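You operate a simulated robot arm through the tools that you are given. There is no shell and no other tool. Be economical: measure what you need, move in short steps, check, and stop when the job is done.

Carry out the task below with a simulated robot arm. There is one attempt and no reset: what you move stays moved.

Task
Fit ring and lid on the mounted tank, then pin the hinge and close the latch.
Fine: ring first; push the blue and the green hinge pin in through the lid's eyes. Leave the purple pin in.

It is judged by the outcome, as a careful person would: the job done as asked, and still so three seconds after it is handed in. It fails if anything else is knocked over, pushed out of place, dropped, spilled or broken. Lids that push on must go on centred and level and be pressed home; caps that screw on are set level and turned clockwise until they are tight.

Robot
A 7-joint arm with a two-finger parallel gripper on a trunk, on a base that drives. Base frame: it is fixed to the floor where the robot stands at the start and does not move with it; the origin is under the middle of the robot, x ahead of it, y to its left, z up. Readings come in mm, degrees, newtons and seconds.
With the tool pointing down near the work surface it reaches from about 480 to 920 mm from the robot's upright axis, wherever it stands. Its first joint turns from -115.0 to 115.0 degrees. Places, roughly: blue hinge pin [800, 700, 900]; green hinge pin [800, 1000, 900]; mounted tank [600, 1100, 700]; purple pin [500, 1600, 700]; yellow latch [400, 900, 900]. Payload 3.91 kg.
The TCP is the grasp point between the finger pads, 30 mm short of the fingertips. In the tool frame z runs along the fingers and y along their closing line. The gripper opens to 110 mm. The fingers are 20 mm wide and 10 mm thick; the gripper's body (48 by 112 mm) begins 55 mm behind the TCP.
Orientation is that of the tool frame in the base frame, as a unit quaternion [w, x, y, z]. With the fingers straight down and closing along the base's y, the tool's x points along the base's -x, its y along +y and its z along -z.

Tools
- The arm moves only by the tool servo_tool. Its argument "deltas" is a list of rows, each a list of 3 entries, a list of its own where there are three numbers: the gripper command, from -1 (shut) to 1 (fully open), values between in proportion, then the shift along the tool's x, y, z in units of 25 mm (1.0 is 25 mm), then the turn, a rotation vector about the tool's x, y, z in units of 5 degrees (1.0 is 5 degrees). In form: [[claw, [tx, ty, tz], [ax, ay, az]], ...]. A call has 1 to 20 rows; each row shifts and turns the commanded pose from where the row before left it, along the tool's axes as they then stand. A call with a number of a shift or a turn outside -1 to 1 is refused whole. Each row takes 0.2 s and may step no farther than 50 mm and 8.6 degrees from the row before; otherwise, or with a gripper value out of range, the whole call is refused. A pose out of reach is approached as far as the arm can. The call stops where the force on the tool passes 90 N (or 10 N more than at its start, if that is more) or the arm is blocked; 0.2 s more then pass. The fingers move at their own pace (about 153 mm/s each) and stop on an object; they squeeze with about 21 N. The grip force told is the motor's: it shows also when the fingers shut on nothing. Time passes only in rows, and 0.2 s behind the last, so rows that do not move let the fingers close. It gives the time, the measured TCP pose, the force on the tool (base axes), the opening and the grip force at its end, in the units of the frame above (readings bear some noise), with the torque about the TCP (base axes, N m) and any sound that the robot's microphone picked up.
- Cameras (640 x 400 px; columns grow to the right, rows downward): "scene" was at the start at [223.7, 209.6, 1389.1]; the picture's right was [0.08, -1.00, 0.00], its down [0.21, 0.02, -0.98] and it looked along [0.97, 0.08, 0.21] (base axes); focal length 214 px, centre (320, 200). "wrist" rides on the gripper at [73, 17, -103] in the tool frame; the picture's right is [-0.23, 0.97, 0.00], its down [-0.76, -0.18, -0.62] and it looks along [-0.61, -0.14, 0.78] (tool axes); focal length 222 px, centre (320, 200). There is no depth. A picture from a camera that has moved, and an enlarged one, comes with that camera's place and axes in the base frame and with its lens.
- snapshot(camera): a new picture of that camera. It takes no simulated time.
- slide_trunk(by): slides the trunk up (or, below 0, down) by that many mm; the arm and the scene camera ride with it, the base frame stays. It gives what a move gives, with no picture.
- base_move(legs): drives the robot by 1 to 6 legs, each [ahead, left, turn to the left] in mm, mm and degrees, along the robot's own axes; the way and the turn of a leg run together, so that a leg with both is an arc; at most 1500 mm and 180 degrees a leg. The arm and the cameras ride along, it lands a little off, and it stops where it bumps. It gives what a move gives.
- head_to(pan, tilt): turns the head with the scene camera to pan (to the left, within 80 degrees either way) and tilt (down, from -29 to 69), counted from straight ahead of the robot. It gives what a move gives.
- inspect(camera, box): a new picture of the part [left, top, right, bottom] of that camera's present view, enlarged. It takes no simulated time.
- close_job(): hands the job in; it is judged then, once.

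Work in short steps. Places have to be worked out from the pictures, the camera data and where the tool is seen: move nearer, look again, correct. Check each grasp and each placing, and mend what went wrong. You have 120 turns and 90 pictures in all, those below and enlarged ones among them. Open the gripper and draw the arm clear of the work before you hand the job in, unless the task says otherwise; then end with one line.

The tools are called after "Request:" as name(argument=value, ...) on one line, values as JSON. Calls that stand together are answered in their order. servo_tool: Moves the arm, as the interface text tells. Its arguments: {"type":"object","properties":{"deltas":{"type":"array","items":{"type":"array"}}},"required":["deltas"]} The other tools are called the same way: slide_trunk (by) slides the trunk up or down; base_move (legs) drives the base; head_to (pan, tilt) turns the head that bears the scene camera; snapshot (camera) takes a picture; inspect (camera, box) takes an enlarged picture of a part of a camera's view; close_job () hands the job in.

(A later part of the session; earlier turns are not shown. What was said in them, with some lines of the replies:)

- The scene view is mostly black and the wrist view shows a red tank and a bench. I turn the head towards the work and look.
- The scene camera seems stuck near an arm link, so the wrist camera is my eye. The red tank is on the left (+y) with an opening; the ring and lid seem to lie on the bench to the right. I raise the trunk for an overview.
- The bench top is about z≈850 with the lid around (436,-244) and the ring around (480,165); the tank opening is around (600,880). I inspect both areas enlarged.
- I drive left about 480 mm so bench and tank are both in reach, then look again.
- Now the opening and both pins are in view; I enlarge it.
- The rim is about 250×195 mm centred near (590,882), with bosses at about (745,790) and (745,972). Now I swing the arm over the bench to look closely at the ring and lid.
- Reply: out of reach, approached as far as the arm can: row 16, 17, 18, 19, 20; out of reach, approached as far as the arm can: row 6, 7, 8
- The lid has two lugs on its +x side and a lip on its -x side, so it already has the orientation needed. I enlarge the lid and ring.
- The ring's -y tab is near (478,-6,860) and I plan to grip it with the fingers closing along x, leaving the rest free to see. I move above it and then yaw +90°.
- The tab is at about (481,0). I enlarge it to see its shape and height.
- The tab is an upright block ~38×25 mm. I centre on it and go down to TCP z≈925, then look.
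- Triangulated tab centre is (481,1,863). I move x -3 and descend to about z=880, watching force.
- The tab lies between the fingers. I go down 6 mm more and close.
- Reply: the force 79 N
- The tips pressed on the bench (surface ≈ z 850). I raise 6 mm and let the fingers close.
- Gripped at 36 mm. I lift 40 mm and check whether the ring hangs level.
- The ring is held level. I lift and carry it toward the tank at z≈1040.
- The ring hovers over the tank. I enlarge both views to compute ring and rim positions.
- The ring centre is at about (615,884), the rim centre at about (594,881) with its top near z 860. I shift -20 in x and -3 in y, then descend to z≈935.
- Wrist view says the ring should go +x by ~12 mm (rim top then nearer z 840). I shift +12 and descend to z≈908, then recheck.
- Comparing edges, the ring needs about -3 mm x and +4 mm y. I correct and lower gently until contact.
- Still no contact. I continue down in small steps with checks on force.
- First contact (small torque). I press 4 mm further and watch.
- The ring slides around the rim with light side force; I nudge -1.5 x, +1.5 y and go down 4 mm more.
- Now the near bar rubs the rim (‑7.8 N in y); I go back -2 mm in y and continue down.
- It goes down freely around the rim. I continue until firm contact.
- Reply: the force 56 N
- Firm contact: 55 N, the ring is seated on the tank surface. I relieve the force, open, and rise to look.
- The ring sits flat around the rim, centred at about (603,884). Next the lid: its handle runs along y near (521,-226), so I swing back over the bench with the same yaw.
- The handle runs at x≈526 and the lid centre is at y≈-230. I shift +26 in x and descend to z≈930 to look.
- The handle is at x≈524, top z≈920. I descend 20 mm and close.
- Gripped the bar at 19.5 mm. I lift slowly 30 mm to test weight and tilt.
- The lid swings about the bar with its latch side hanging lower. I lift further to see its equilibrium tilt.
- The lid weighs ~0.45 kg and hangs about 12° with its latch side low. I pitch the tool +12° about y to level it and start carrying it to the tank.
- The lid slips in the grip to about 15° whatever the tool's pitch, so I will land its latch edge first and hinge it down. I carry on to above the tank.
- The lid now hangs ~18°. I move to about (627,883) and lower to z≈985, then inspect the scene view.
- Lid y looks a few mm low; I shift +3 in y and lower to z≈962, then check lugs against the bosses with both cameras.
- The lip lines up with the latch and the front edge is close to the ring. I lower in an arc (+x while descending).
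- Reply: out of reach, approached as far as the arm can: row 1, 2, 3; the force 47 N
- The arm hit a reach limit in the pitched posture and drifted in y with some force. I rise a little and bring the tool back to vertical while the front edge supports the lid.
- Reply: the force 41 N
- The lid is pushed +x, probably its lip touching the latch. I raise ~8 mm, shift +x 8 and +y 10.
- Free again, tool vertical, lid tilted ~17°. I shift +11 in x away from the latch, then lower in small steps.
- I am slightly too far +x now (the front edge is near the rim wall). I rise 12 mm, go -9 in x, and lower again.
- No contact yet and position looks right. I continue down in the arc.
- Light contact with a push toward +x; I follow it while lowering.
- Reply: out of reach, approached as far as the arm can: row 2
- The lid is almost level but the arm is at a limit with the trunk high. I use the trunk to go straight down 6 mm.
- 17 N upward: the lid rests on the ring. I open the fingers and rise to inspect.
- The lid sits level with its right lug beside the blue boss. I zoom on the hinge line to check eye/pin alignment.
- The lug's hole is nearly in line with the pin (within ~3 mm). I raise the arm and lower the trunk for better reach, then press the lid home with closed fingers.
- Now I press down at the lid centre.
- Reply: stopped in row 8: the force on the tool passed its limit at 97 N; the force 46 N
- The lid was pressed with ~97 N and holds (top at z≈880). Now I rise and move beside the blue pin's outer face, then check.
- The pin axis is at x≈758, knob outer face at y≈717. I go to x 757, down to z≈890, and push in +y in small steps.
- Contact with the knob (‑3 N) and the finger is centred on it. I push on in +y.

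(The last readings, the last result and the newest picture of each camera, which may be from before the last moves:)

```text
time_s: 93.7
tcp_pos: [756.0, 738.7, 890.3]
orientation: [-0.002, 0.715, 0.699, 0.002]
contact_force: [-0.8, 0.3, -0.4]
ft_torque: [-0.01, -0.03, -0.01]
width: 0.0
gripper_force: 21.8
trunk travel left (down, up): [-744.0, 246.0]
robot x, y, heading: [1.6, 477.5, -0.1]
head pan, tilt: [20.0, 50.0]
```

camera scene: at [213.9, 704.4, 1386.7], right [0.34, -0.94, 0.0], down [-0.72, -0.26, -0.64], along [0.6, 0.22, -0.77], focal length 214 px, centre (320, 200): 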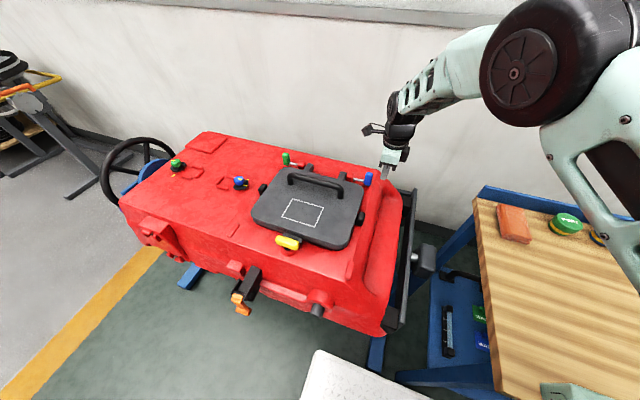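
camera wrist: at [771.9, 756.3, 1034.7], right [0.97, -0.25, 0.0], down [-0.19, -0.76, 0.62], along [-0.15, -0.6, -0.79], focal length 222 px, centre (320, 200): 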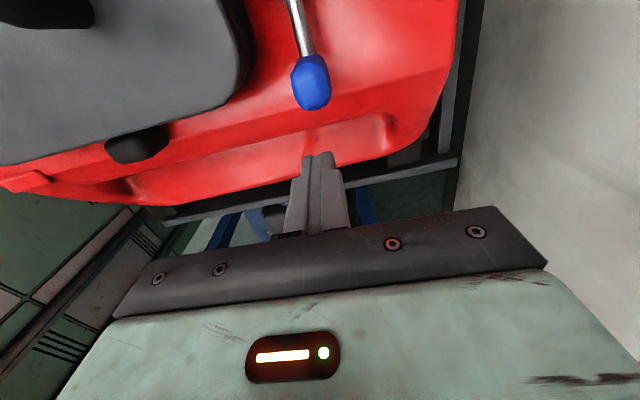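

Request:
servo_tool(deltas=[[-1, [0.2, 0, 0], [0, 0, 0]], [-1, [0.2, 0, 0], [0, 0, 0]], [-1, [0.16, 0, 0], [0, 0, 0]], [-1, [0, 0, 0], [0, 0, 0]]])

Request:
inspect(camera="wrist", box=[200, 0, 440, 210])

```text
time_s: 94.7
tcp_pos: [759.0, 741.1, 888.7]
orientation: [0.002, 0.717, 0.697, -0.004]
contact_force: [-8.1, -57.5, 3.2]
ft_torque: [0.52, -0.05, 0.43]
width: 0.0
gripper_force: 21.0
trunk travel left (down, up): [-744.0, 246.0]
robot x, y, heading: [4.0, 472.7, -0.1]
head pan, tilt: [20.0, 50.0]
```

```text
1.90 times, centred on (320, 105) of wrist
camera zoom: at [778.2, 814.0, 991.8], right [0.97, -0.25, 0.0], down [-0.2, -0.75, 0.63], along [-0.16, -0.61, -0.78], focal length 423 px, centre (320, 381)
```

zoom: 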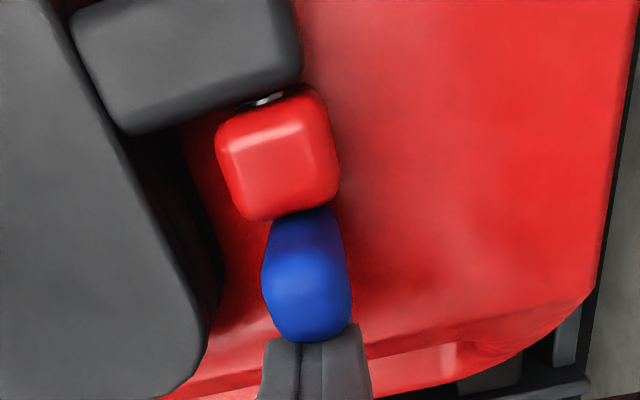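

The blue knob is flush against its boss and the shaft has entered the lid's eye. I back off, rise, and drive 130 mm left to reach the green pin.

Request:
servo_tool(deltas=[[-1, [-0.5, 0, 0], [0, 0, 0]], [-1, [-0.5, 0, -0.5], [0, 0, 0]], [-1, [0, 0, -1], [0, 0, 0]], [-1, [0, 0, -1], [0, 0, 0]], [-1, [0, 0, -1], [0, 0, 0]], [-1, [0, 0, -1], [0, 0, 0]], [-1, [0, 0, -1], [0, 0, 0]], [-1, [0, 0, -1], [0, 0, 0]]])

Request:
base_move(legs=[[0, 130, 0]])

```text
time_s: 96.5
tcp_pos: [755.6, 725.5, 1053.2]
orientation: [-0.002, 0.715, 0.7, 0.002]
contact_force: [-0.3, -1.0, 0.0]
ft_torque: [-0.03, 0.0, 0.0]
width: 0.0
gripper_force: 20.7
trunk travel left (down, up): [-744.0, 246.0]
robot x, y, heading: [1.6, 474.1, 0.1]
head pan, tilt: [20.0, 50.0]
```

```text
time_s: 97.8
tcp_pos: [757.2, 850.5, 1052.5]
orientation: [-0.002, 0.716, 0.698, 0.002]
contact_force: [0.7, 0.8, 0.1]
ft_torque: [0.02, 0.0, 0.02]
width: 0.0
gripper_force: 20.6
trunk travel left (down, up): [-744.0, 246.0]
robot x, y, heading: [-1.9, 603.2, -0.6]
head pan, tilt: [20.0, 50.0]
```

I move over to the far side of the green pin (y≈1085) and look.

Request:
servo_tool(deltas=[[-1, [1, 0, 0], [0, 0, 0]], [-1, [1, 0, 0], [0, 0, 0]], [-1, [1, 0, 0], [0, 0, 0]], [-1, [1, 0, 0], [0, 0, 0]], [-1, [1, 0, 0], [0, 0, 0]], [-1, [1, 0, 0], [0, 0, 0]], [-1, [1, 0, 0], [0, 0, 0]], [-1, [1, 0, 0], [0, 0, 0]], [-1, [1, 0, 0], [0, 0, 0]], [-1, [0.4, 0, 0.6], [0, 0, 0]], [-1, [0, 0, 1], [0, 0, 0]], [-1, [0, 0, 1], [0, 0, 0]], [-1, [0, 0, 0], [0, 0, 0]]])

Request:
inspect(camera="scene", box=[220, 120, 420, 270])

Request:
snapshot(camera="wrist")

```text
time_s: 100.6
tcp_pos: [703.1, 1019.8, 982.2]
orientation: [-0.002, 0.716, 0.698, 0.002]
contact_force: [0.3, 0.2, 0.3]
ft_torque: [-0.01, 0.06, 0.0]
width: 0.0
gripper_force: 21.2
out of reach, approached as far as the arm can: row 5, 6, 7, 8, 9, 10
trunk travel left (down, up): [-744.0, 246.0]
robot x, y, heading: [-0.4, 606.0, -0.4]
head pan, tilt: [20.0, 50.0]
```

```text
2.67 times, centred on (320, 195) of scene
camera zoom: at [215.0, 831.4, 1386.7], right [0.34, -0.94, 0.0], down [-0.72, -0.26, -0.64], along [0.6, 0.22, -0.77], focal length 572 px, centre (320, 213)
```

zoom: 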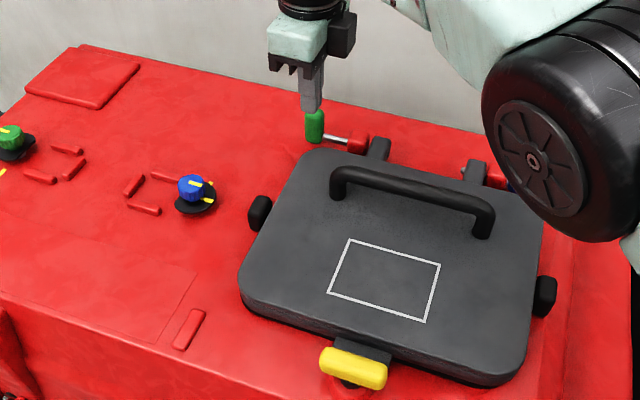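

```text
21 pictures are left
camera wrist: at [722.9, 1090.5, 1087.1], right [0.97, -0.25, 0.0], down [-0.2, -0.76, 0.62], along [-0.16, -0.6, -0.79], focal length 222 px, centre (320, 200)
```

wrist: 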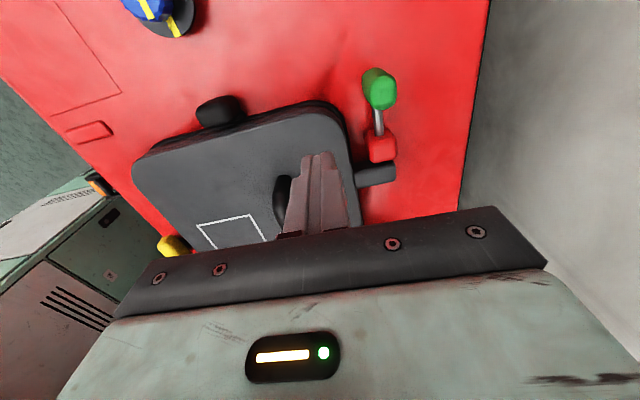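

Out of reach from here; I drive a further 150 mm left.

Request:
base_move(legs=[[0, 150, 0]])

```text
time_s: 102.0
tcp_pos: [706.3, 1169.4, 982.1]
orientation: [-0.002, 0.717, 0.697, 0.003]
contact_force: [0.0, -0.1, 0.3]
ft_torque: [-0.04, 0.02, -0.01]
width: 0.0
gripper_force: 21.0
trunk travel left (down, up): [-744.0, 246.0]
robot x, y, heading: [-1.4, 757.5, -0.4]
head pan, tilt: [20.0, 50.0]
```

I move to (758,1084), descend to z≈891 beside the green knob and check.

Request:
servo_tool(deltas=[[-1, [-0.84, 0.52, 0], [0, 0, 0]], [-1, [-0.84, 0.52, 0], [0, 0, 0]], [-1, [-0.84, 0.52, 0], [0, 0, 0]], [-1, [-0.84, 0.52, 0], [0, 0, 0]], [-1, [0, 0, 1], [0, 0, 0]], [-1, [0, 0, 1], [0, 0, 0]], [-1, [0, 0, 1], [0, 0, 0]], [-1, [0, 0, 0.5], [0, 0, 0]], [-1, [0, 0, 0], [0, 0, 0]]])

Request:
snapshot(camera="scene")

```text
time_s: 104.0
tcp_pos: [754.5, 1083.6, 894.1]
orientation: [-0.001, 0.717, 0.697, 0.002]
contact_force: [-0.2, -0.9, 0.4]
ft_torque: [0.0, 0.0, 0.0]
width: 0.0
gripper_force: 20.5
trunk travel left (down, up): [-744.0, 246.0]
robot x, y, heading: [3.7, 754.3, -0.7]
head pan, tilt: [20.0, 50.0]
```

```text
20 pictures are left
camera scene: at [216.9, 983.6, 1386.7], right [0.33, -0.94, 0.0], down [-0.72, -0.26, -0.64], along [0.61, 0.21, -0.77], focal length 214 px, centre (320, 200)
```

scene: 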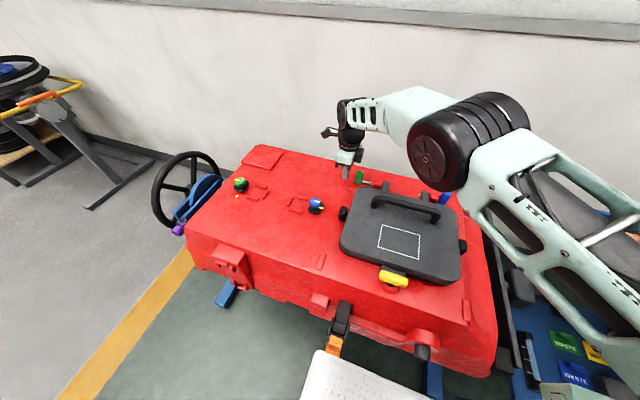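

The finger stands outside the green knob. I adjust +3 in x and push in -y.

Request:
servo_tool(deltas=[[-1, [-0.4, 0.12, 0.1], [0, 0, 0]], [-1, [-0.4, 0, 0], [0, 0, 0]], [-1, [-0.2, 0, 0], [0, 0, 0]], [-1, [-0.2, 0, 0], [0, 0, 0]], [-1, [-0.2, 0, 0], [0, 0, 0]], [-1, [0, 0, 0], [0, 0, 0]]])

Request:
inspect(camera="scene", box=[320, 150, 410, 210])

```text
time_s: 105.3
tcp_pos: [757.8, 1049.3, 891.4]
orientation: [-0.002, 0.718, 0.696, 0.002]
contact_force: [0.9, 3.2, 0.8]
ft_torque: [-0.01, -0.04, 0.04]
width: 0.0
gripper_force: 21.2
trunk travel left (down, up): [-744.0, 246.0]
robot x, y, heading: [5.0, 756.2, -0.7]
head pan, tilt: [20.0, 50.0]
```

```text
6.67 times, centred on (365, 180) of scene
camera zoom: at [216.9, 983.8, 1386.7], right [0.33, -0.94, 0.0], down [-0.72, -0.26, -0.64], along [0.61, 0.21, -0.77], focal length 1430 px, centre (20, 333)
```

zoom: 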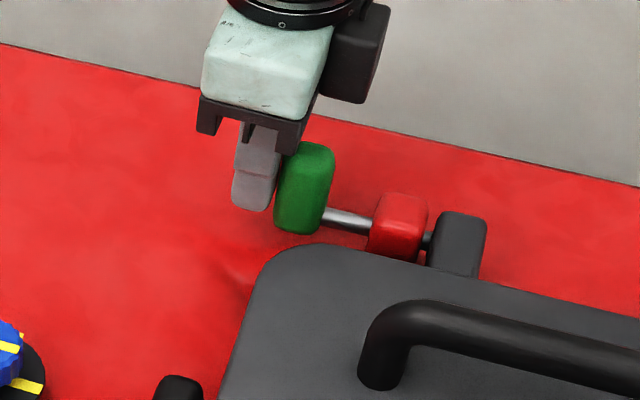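

The finger pushes the knob squarely and the shaft emerges toward the lug. I continue.

Request:
servo_tool(deltas=[[-1, [-0.2, 0, 0], [0, 0, 0]], [-1, [-0.2, 0, 0], [0, 0, 0]], [-1, [-0.2, 0, 0], [0, 0, 0]], [-1, [-0.2, 0, 0], [0, 0, 0]], [-1, [-0.2, 0, 0], [0, 0, 0]], [-1, [0, 0, 0], [0, 0, 0]]])

Request:
inspect(camera="scene", box=[320, 150, 410, 210])

```text
time_s: 106.8
tcp_pos: [757.2, 1027.6, 892.7]
orientation: [-0.003, 0.717, 0.698, 0.002]
contact_force: [0.0, 12.2, -5.2]
ft_torque: [-0.04, 0.07, 0.16]
width: 0.1
gripper_force: 21.0
trunk travel left (down, up): [-744.0, 246.0]
robot x, y, heading: [0.0, 756.7, -0.5]
head pan, tilt: [20.0, 50.0]
```

```text
6.67 times, centred on (365, 180) of scene
camera zoom: at [217.1, 984.3, 1386.4], right [0.33, -0.94, 0.0], down [-0.72, -0.26, -0.64], along [0.61, 0.21, -0.77], focal length 1430 px, centre (20, 333)
```

zoom: 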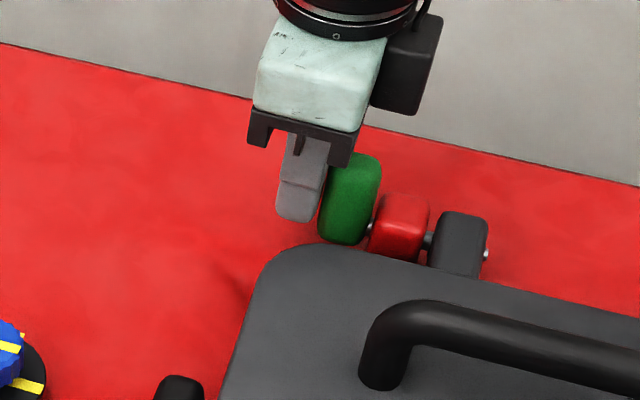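

The pin is visibly through the eye. I push the last millimetres until seated, then back off and rise.

Request:
servo_tool(deltas=[[-1, [-0.12, 0, 0], [0, 0, 0]], [-1, [-0.12, 0, 0], [0, 0, 0]], [-1, [0, 0, 0], [0, 0, 0]]])

Request:
servo_tool(deltas=[[-1, [0.4, 0, 0], [0, 0, 0]], [-1, [0.4, 0, -0.4], [0, 0, 0]], [-1, [0, 0, -1], [0, 0, 0]], [-1, [0, 0, -1], [0, 0, 0]], [-1, [0, 0, -1], [0, 0, 0]], [-1, [0, 0, -1], [0, 0, 0]]])

Request:
inspect(camera="scene", box=[330, 155, 480, 295])

```text
time_s: 107.5
tcp_pos: [756.6, 1025.9, 894.1]
orientation: [-0.004, 0.716, 0.698, 0.003]
contact_force: [8.1, 45.7, -2.8]
ft_torque: [-0.21, 0.04, 0.54]
width: 0.1
gripper_force: 21.2
trunk travel left (down, up): [-744.0, 246.0]
robot x, y, heading: [0.4, 758.3, -0.0]
head pan, tilt: [20.0, 50.0]
```

```text
time_s: 109.0
tcp_pos: [755.1, 1038.0, 1002.0]
orientation: [-0.002, 0.718, 0.696, 0.0]
contact_force: [0.3, -0.1, 0.7]
ft_torque: [0.02, 0.02, 0.01]
width: 0.2
gripper_force: 21.1
trunk travel left (down, up): [-744.0, 246.0]
robot x, y, heading: [-0.6, 759.0, -0.5]
head pan, tilt: [20.0, 50.0]
```

```text
2.86 times, centred on (405, 225) of scene
camera zoom: at [217.1, 983.7, 1386.6], right [0.33, -0.94, 0.0], down [-0.72, -0.26, -0.64], along [0.61, 0.21, -0.77], focal length 613 px, centre (77, 129)
```

zoom: 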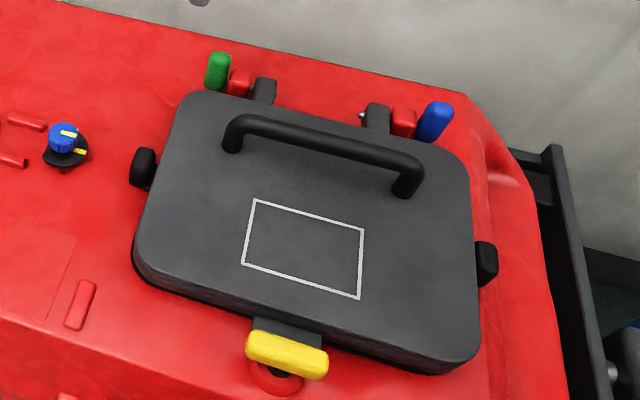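

Both pins are through the eyes. For the latch at about (446,878) I need to be farther away, so I drive 150 mm back right.

Request:
base_move(legs=[[0, -150, 0]])

Request:
servo_tool(deltas=[[-1, [0, -1, -0.4], [0, 0, 0]], [-1, [0, -1, -0.4], [0, 0, 0]], [-1, [0, -1, -0.4], [0, 0, 0]], [-1, [0, -1, 0], [0, 0, 0]], [0, [0, -1, 0], [0, 0, 0]], [0, [0, -1, 0], [0, 0, 0]], [0, [0, -1, 0], [0, 0, 0]], [0, [0, -1, 0], [0, 0, 0]], [0, [0, -1, 0], [0, 0, 0]], [0, [0, -1, 0], [0, 0, 0]], [0, [0, -1, 0], [0, 0, 0]], [0, [0, -1, 0], [0, 0, 0]], [0, [0, 0, 0], [0, 0, 0]]])

Request:
snapshot(camera="wrist")

```text
time_s: 110.3
tcp_pos: [754.6, 886.0, 1001.6]
orientation: [-0.002, 0.717, 0.697, 0.002]
contact_force: [-0.5, 0.3, -0.5]
ft_torque: [-0.02, 0.03, 0.0]
width: 0.0
gripper_force: 20.6
trunk travel left (down, up): [-744.0, 246.0]
robot x, y, heading: [0.8, 598.2, -0.3]
head pan, tilt: [20.0, 50.0]
```

```text
time_s: 113.1
tcp_pos: [452.2, 892.4, 1030.2]
orientation: [-0.002, 0.717, 0.697, 0.002]
contact_force: [0.9, 0.1, -0.3]
ft_torque: [0.0, 0.03, 0.01]
width: 55.1
gripper_force: 0.0
trunk travel left (down, up): [-744.0, 246.0]
robot x, y, heading: [3.8, 603.0, -0.4]
head pan, tilt: [20.0, 50.0]
```

```text
16 pictures are left
camera wrist: at [471.3, 963.5, 1135.3], right [0.97, -0.25, 0.0], down [-0.2, -0.76, 0.62], along [-0.16, -0.6, -0.79], focal length 222 px, centre (320, 200)
```

wrist: 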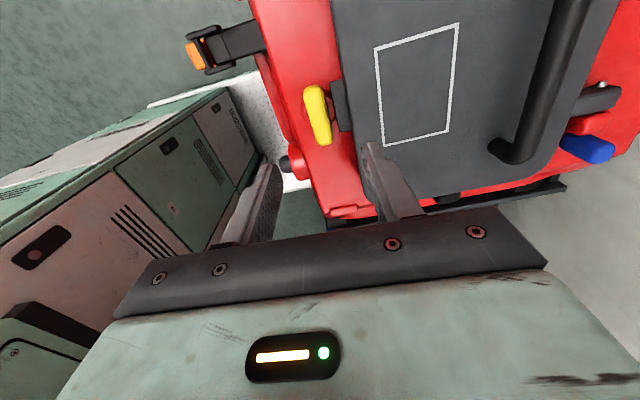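

The latch bar is centred near (449,884), lying along y. I enlarge it to see how it turns.

Request:
inspect(camera="wrist", box=[270, 60, 390, 170])

```text
3.64 times, centred on (330, 115) of wrist
camera zoom: at [471.3, 963.5, 1135.3], right [0.97, -0.25, 0.0], down [-0.2, -0.76, 0.62], along [-0.16, -0.6, -0.79], focal length 808 px, centre (284, 509)
```

zoom: 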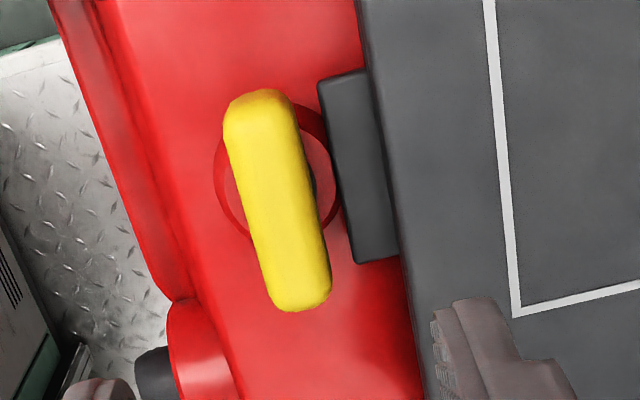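

The bar turns on a central post beside the lid's lip. I centre over it with a 40 mm opening and descend to z≈912.

Request:
servo_tool(deltas=[[-0.27, [-0.32, -0.12, 0.6], [0, 0, 0]], [-0.27, [0, 0, 1], [0, 0, 0]], [-0.27, [0, 0, 1], [0, 0, 0]], [-0.27, [0, 0, 1], [0, 0, 0]], [-0.27, [0, 0, 1], [0, 0, 0]], [-0.27, [0, 0, 0.1], [0, 0, 0]], [-0.27, [0, 0, 0], [0, 0, 0]]])

Request:
inspect(camera="wrist", box=[200, 60, 440, 230])

```text
time_s: 114.7
tcp_pos: [451.2, 885.9, 914.3]
orientation: [-0.002, 0.717, 0.697, 0.002]
contact_force: [-0.4, 0.5, 0.3]
ft_torque: [-0.02, -0.03, 0.0]
width: 40.6
gripper_force: 0.1
trunk travel left (down, up): [-744.0, 246.0]
robot x, y, heading: [-0.7, 605.1, -0.5]
head pan, tilt: [20.0, 50.0]
```

```text
2.35 times, centred on (320, 145) of wrist
camera zoom: at [470.1, 957.3, 1018.9], right [0.97, -0.25, 0.0], down [-0.2, -0.76, 0.62], along [-0.16, -0.6, -0.79], focal length 523 px, centre (320, 329)
```

zoom: 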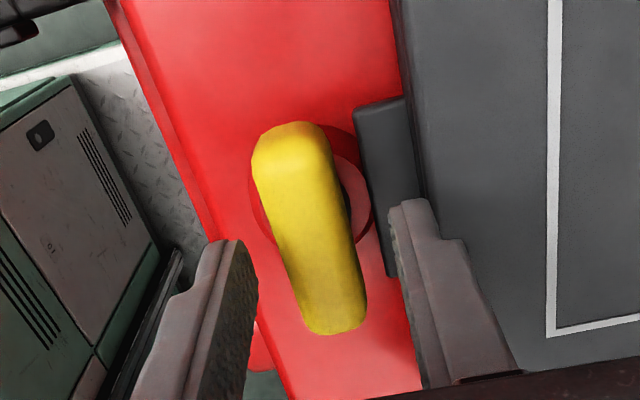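

Bar centre is (447,884,868), lip top ≈ 859. I shift -4 x, -2 y, lower to z≈895 and grip the bar.

Request:
servo_tool(deltas=[[-0.27, [-0.08, -0.16, 0.4], [0, 0, 0]], [-0.27, [0, 0, 0.36], [0, 0, 0]], [-0.27, [0, 0, 0], [0, 0, 0]], [-0.8, [0, 0, 0], [0, 0, 0]], [-1, [0, 0, 0], [0, 0, 0]], [-1, [0, 0, 0], [0, 0, 0]]])

Request:
inspect(camera="wrist", box=[200, 60, 440, 230])

```text
time_s: 116.1
tcp_pos: [449.2, 885.2, 894.8]
orientation: [-0.002, 0.717, 0.697, 0.003]
contact_force: [17.6, 0.3, -10.2]
ft_torque: [0.87, 0.12, 0.75]
width: 22.1
gripper_force: 45.2
trunk travel left (down, up): [-744.0, 246.0]
robot x, y, heading: [-0.8, 603.8, -0.6]
head pan, tilt: [20.0, 50.0]
```

```text
2.35 times, centred on (320, 145) of wrist
camera zoom: at [467.1, 955.9, 998.5], right [0.97, -0.25, 0.0], down [-0.2, -0.76, 0.62], along [-0.16, -0.6, -0.79], focal length 523 px, centre (320, 329)
```

zoom: 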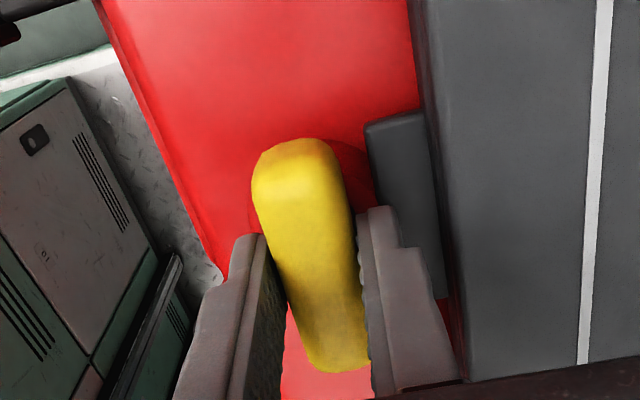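

Gripped at 22 mm. I turn the bar -20° about the tool axis first and check the torque.

Request:
servo_tool(deltas=[[-1, [0, 0.06, 0], [0, 0, 0]], [-1, [0, 0, 0], [0, 0, -1]], [-1, [0, 0, 0], [0, 0, -1]], [-1, [0, 0, 0], [0, 0, -1]], [-1, [0, 0, 0], [0, 0, -1]], [-1, [0, 0, 0], [0, 0, 0]]])

```text
time_s: 117.5
tcp_pos: [447.1, 884.3, 893.0]
orientation: [-0.002, 0.584, 0.812, 0.0]
contact_force: [5.4, 0.7, -13.7]
ft_torque: [0.33, 0.9, 0.05]
width: 21.7
gripper_force: 44.7
trunk travel left (down, up): [-744.0, 246.0]
robot x, y, heading: [-2.3, 597.9, -0.2]
head pan, tilt: [20.0, 50.0]
```

It turns freely. I continue to 90° in total.

Request:
servo_tool(deltas=[[-1, [0, 0, 0], [0, 0, -1]], [-1, [0, 0, 0], [0, 0, -1]], [-1, [0, 0, 0], [0, 0, -1]], [-1, [0, 0, 0], [0, 0, -1]], [-1, [0, 0, 0], [0, 0, -1]], [-1, [0, 0, 0], [0, 0, -1]], [-1, [0, 0, 0], [0, 0, -1]], [-1, [0, 0, 0], [0, 0, -1]], [-1, [0, 0, 0], [0, 0, -1]], [-1, [0, 0, 0], [0, 0, -1]], [-1, [0, 0, 0], [0, 0, -1]], [-1, [0, 0, 0], [0, 0, -1]], [-1, [0, 0, 0], [0, 0, -1]], [-1, [0, 0, 0], [0, 0, -1]], [-1, [0, 0, 0], [0, 0, 0]]])

Request:
inspect(camera="wrist", box=[200, 60, 440, 230])

```text
time_s: 120.7
tcp_pos: [448.4, 883.0, 895.9]
orientation: [0.0, 0.013, 1.0, 0.002]
contact_force: [-8.7, -10.7, 2.8]
ft_torque: [-0.98, 0.09, 0.01]
width: 21.9
gripper_force: 44.8
trunk travel left (down, up): [-744.0, 246.0]
robot x, y, heading: [-0.3, 602.5, -0.5]
head pan, tilt: [20.0, 50.0]
```

```text
2.35 times, centred on (320, 145) of wrist
camera zoom: at [377.1, 901.8, 1000.0], right [0.25, 0.97, 0.0], down [0.76, -0.2, 0.62], along [0.6, -0.15, -0.78], focal length 523 px, centre (320, 329)
```

zoom: 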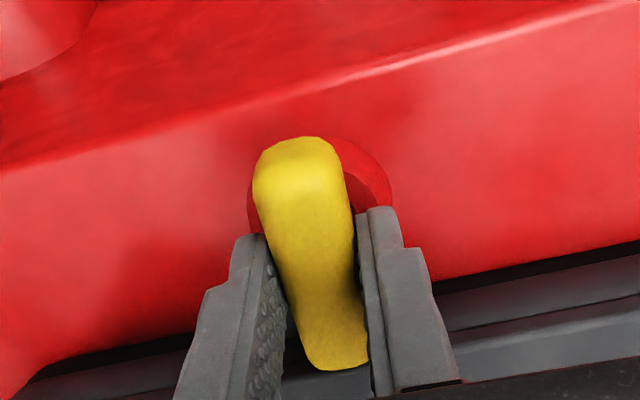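

The bar now points along x over the lip. I release, rise and check from above.

Request:
servo_tool(deltas=[[-0.6, [0, 0, 0], [0, 0, 0]], [-0.3, [0, 0, 0], [0, 0, 0]], [-0.3, [0, 0, -0.5], [0, 0, 0]], [-0.3, [0, 0, -1], [0, 0, 0]], [-0.3, [0, 0, -1], [0, 0, 0]], [0, [0, 0, -1], [0, 0, 0]], [0, [0, 0, -1], [0, 0, 0]], [0, [0, 0, -1], [0, 0, 0]]])

Request:
inspect(camera="scene", box=[270, 140, 440, 280])

Request:
snapshot(camera="wrist")

```text
time_s: 122.5
tcp_pos: [448.6, 882.0, 1033.8]
orientation: [0.001, 0.014, 1.0, 0.002]
contact_force: [0.4, -0.9, 0.2]
ft_torque: [-0.02, 0.0, -0.01]
width: 55.1
gripper_force: 0.1
trunk travel left (down, up): [-744.0, 246.0]
robot x, y, heading: [1.3, 600.5, -0.5]
head pan, tilt: [20.0, 50.0]
```

```text
2.86 times, centred on (355, 210) of scene
camera zoom: at [215.5, 830.3, 1386.6], right [0.34, -0.94, 0.0], down [-0.72, -0.26, -0.64], along [0.61, 0.22, -0.77], focal length 613 px, centre (220, 171)
```

zoom: 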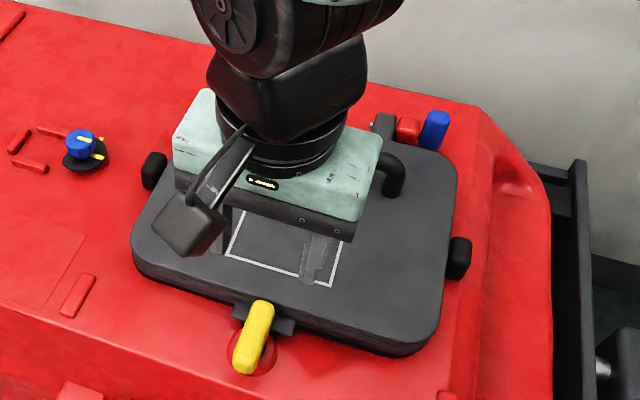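

```text
10 pictures are left
camera wrist: at [377.2, 899.8, 1138.1], right [0.25, 0.97, 0.0], down [0.76, -0.2, 0.62], along [0.6, -0.15, -0.78], focal length 222 px, centre (320, 200)
```

wrist: 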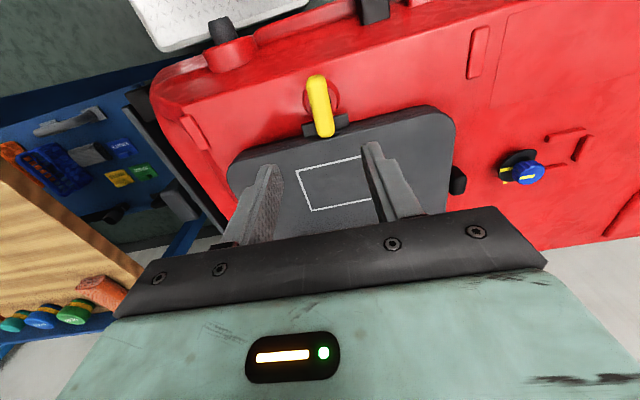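

The latch bar lies over the lip. I draw the arm up and clear and take a last look.

Request:
slide_trunk(by=200)

Request:
servo_tool(deltas=[[0, [0, -1, 0], [0, 0, 0]], [0, [0, -1, 0], [0, 0, 0]], [0, [0, -1, 0], [0, 0, 0]], [0, [0, -1, 0], [0, 0, 0]], [0, [0, -1, 0], [0, 0, 0]], [0, [0, -1, 0], [0, 0, 0]], [0, [0, -1, 0], [0, 0, 0]], [0, [0, -1, 0], [0, 0, 0]]])

Request:
inspect(camera="scene", box=[270, 150, 440, 290])

Request:
snapshot(camera="scene")

```text
time_s: 124.7
tcp_pos: [448.6, 881.4, 1233.7]
orientation: [0.0, 0.014, 1.0, 0.003]
contact_force: [1.1, 0.7, 0.0]
ft_torque: [-0.01, 0.03, 0.0]
width: 54.9
gripper_force: 0.0
trunk travel left (down, up): [-944.0, 46.0]
robot x, y, heading: [2.4, 603.9, -0.1]
head pan, tilt: [20.0, 50.0]
```

```text
time_s: 126.5
tcp_pos: [444.7, 681.2, 1232.7]
orientation: [0.0, 0.014, 1.0, 0.003]
contact_force: [-0.1, 1.1, 0.3]
ft_torque: [0.0, 0.0, 0.01]
width: 55.0
gripper_force: 0.1
trunk travel left (down, up): [-944.0, 46.0]
robot x, y, heading: [2.0, 603.4, -0.3]
head pan, tilt: [20.0, 50.0]
```

```text
2.86 times, centred on (355, 220) of scene
camera zoom: at [215.3, 830.4, 1586.6], right [0.34, -0.94, 0.0], down [-0.72, -0.26, -0.64], along [0.61, 0.22, -0.77], focal length 613 px, centre (220, 143)
```

zoom: 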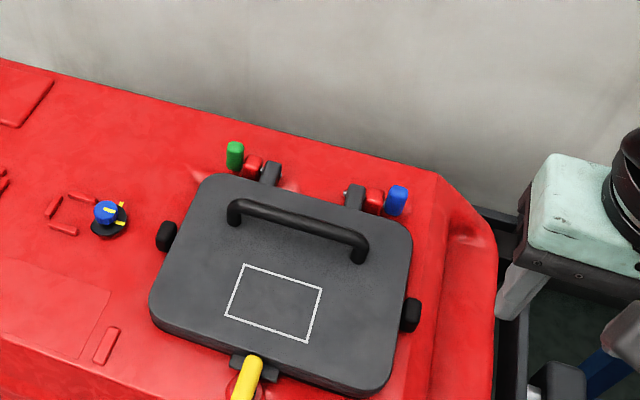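

```text
8 pictures are left
camera scene: at [215.3, 830.4, 1586.6], right [0.34, -0.94, 0.0], down [-0.72, -0.26, -0.64], along [0.61, 0.22, -0.77], focal length 214 px, centre (320, 200)
```

scene: 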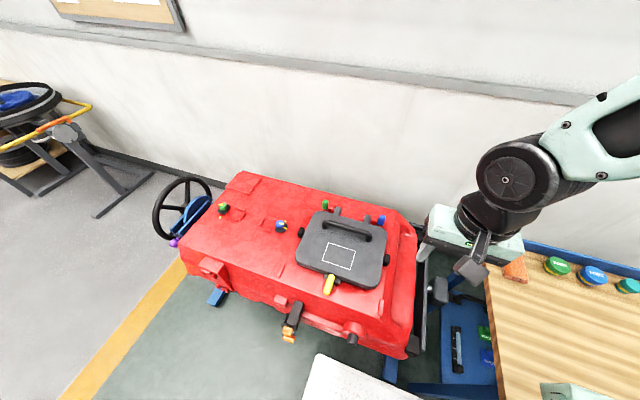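

Ring and lid are on, both pins are through with knobs flush, the latch is over the lip, the purple pin is untouched, and the arm is clear. I hand in.

Request:
close_job()

```text
The job is handed in.
```

The ring and lid are on the mounted tank, the blue and green pins are pushed in through the lid's eyes, and the latch is turned closed over the lip. The purple pin is still in, and I've handed the job in.
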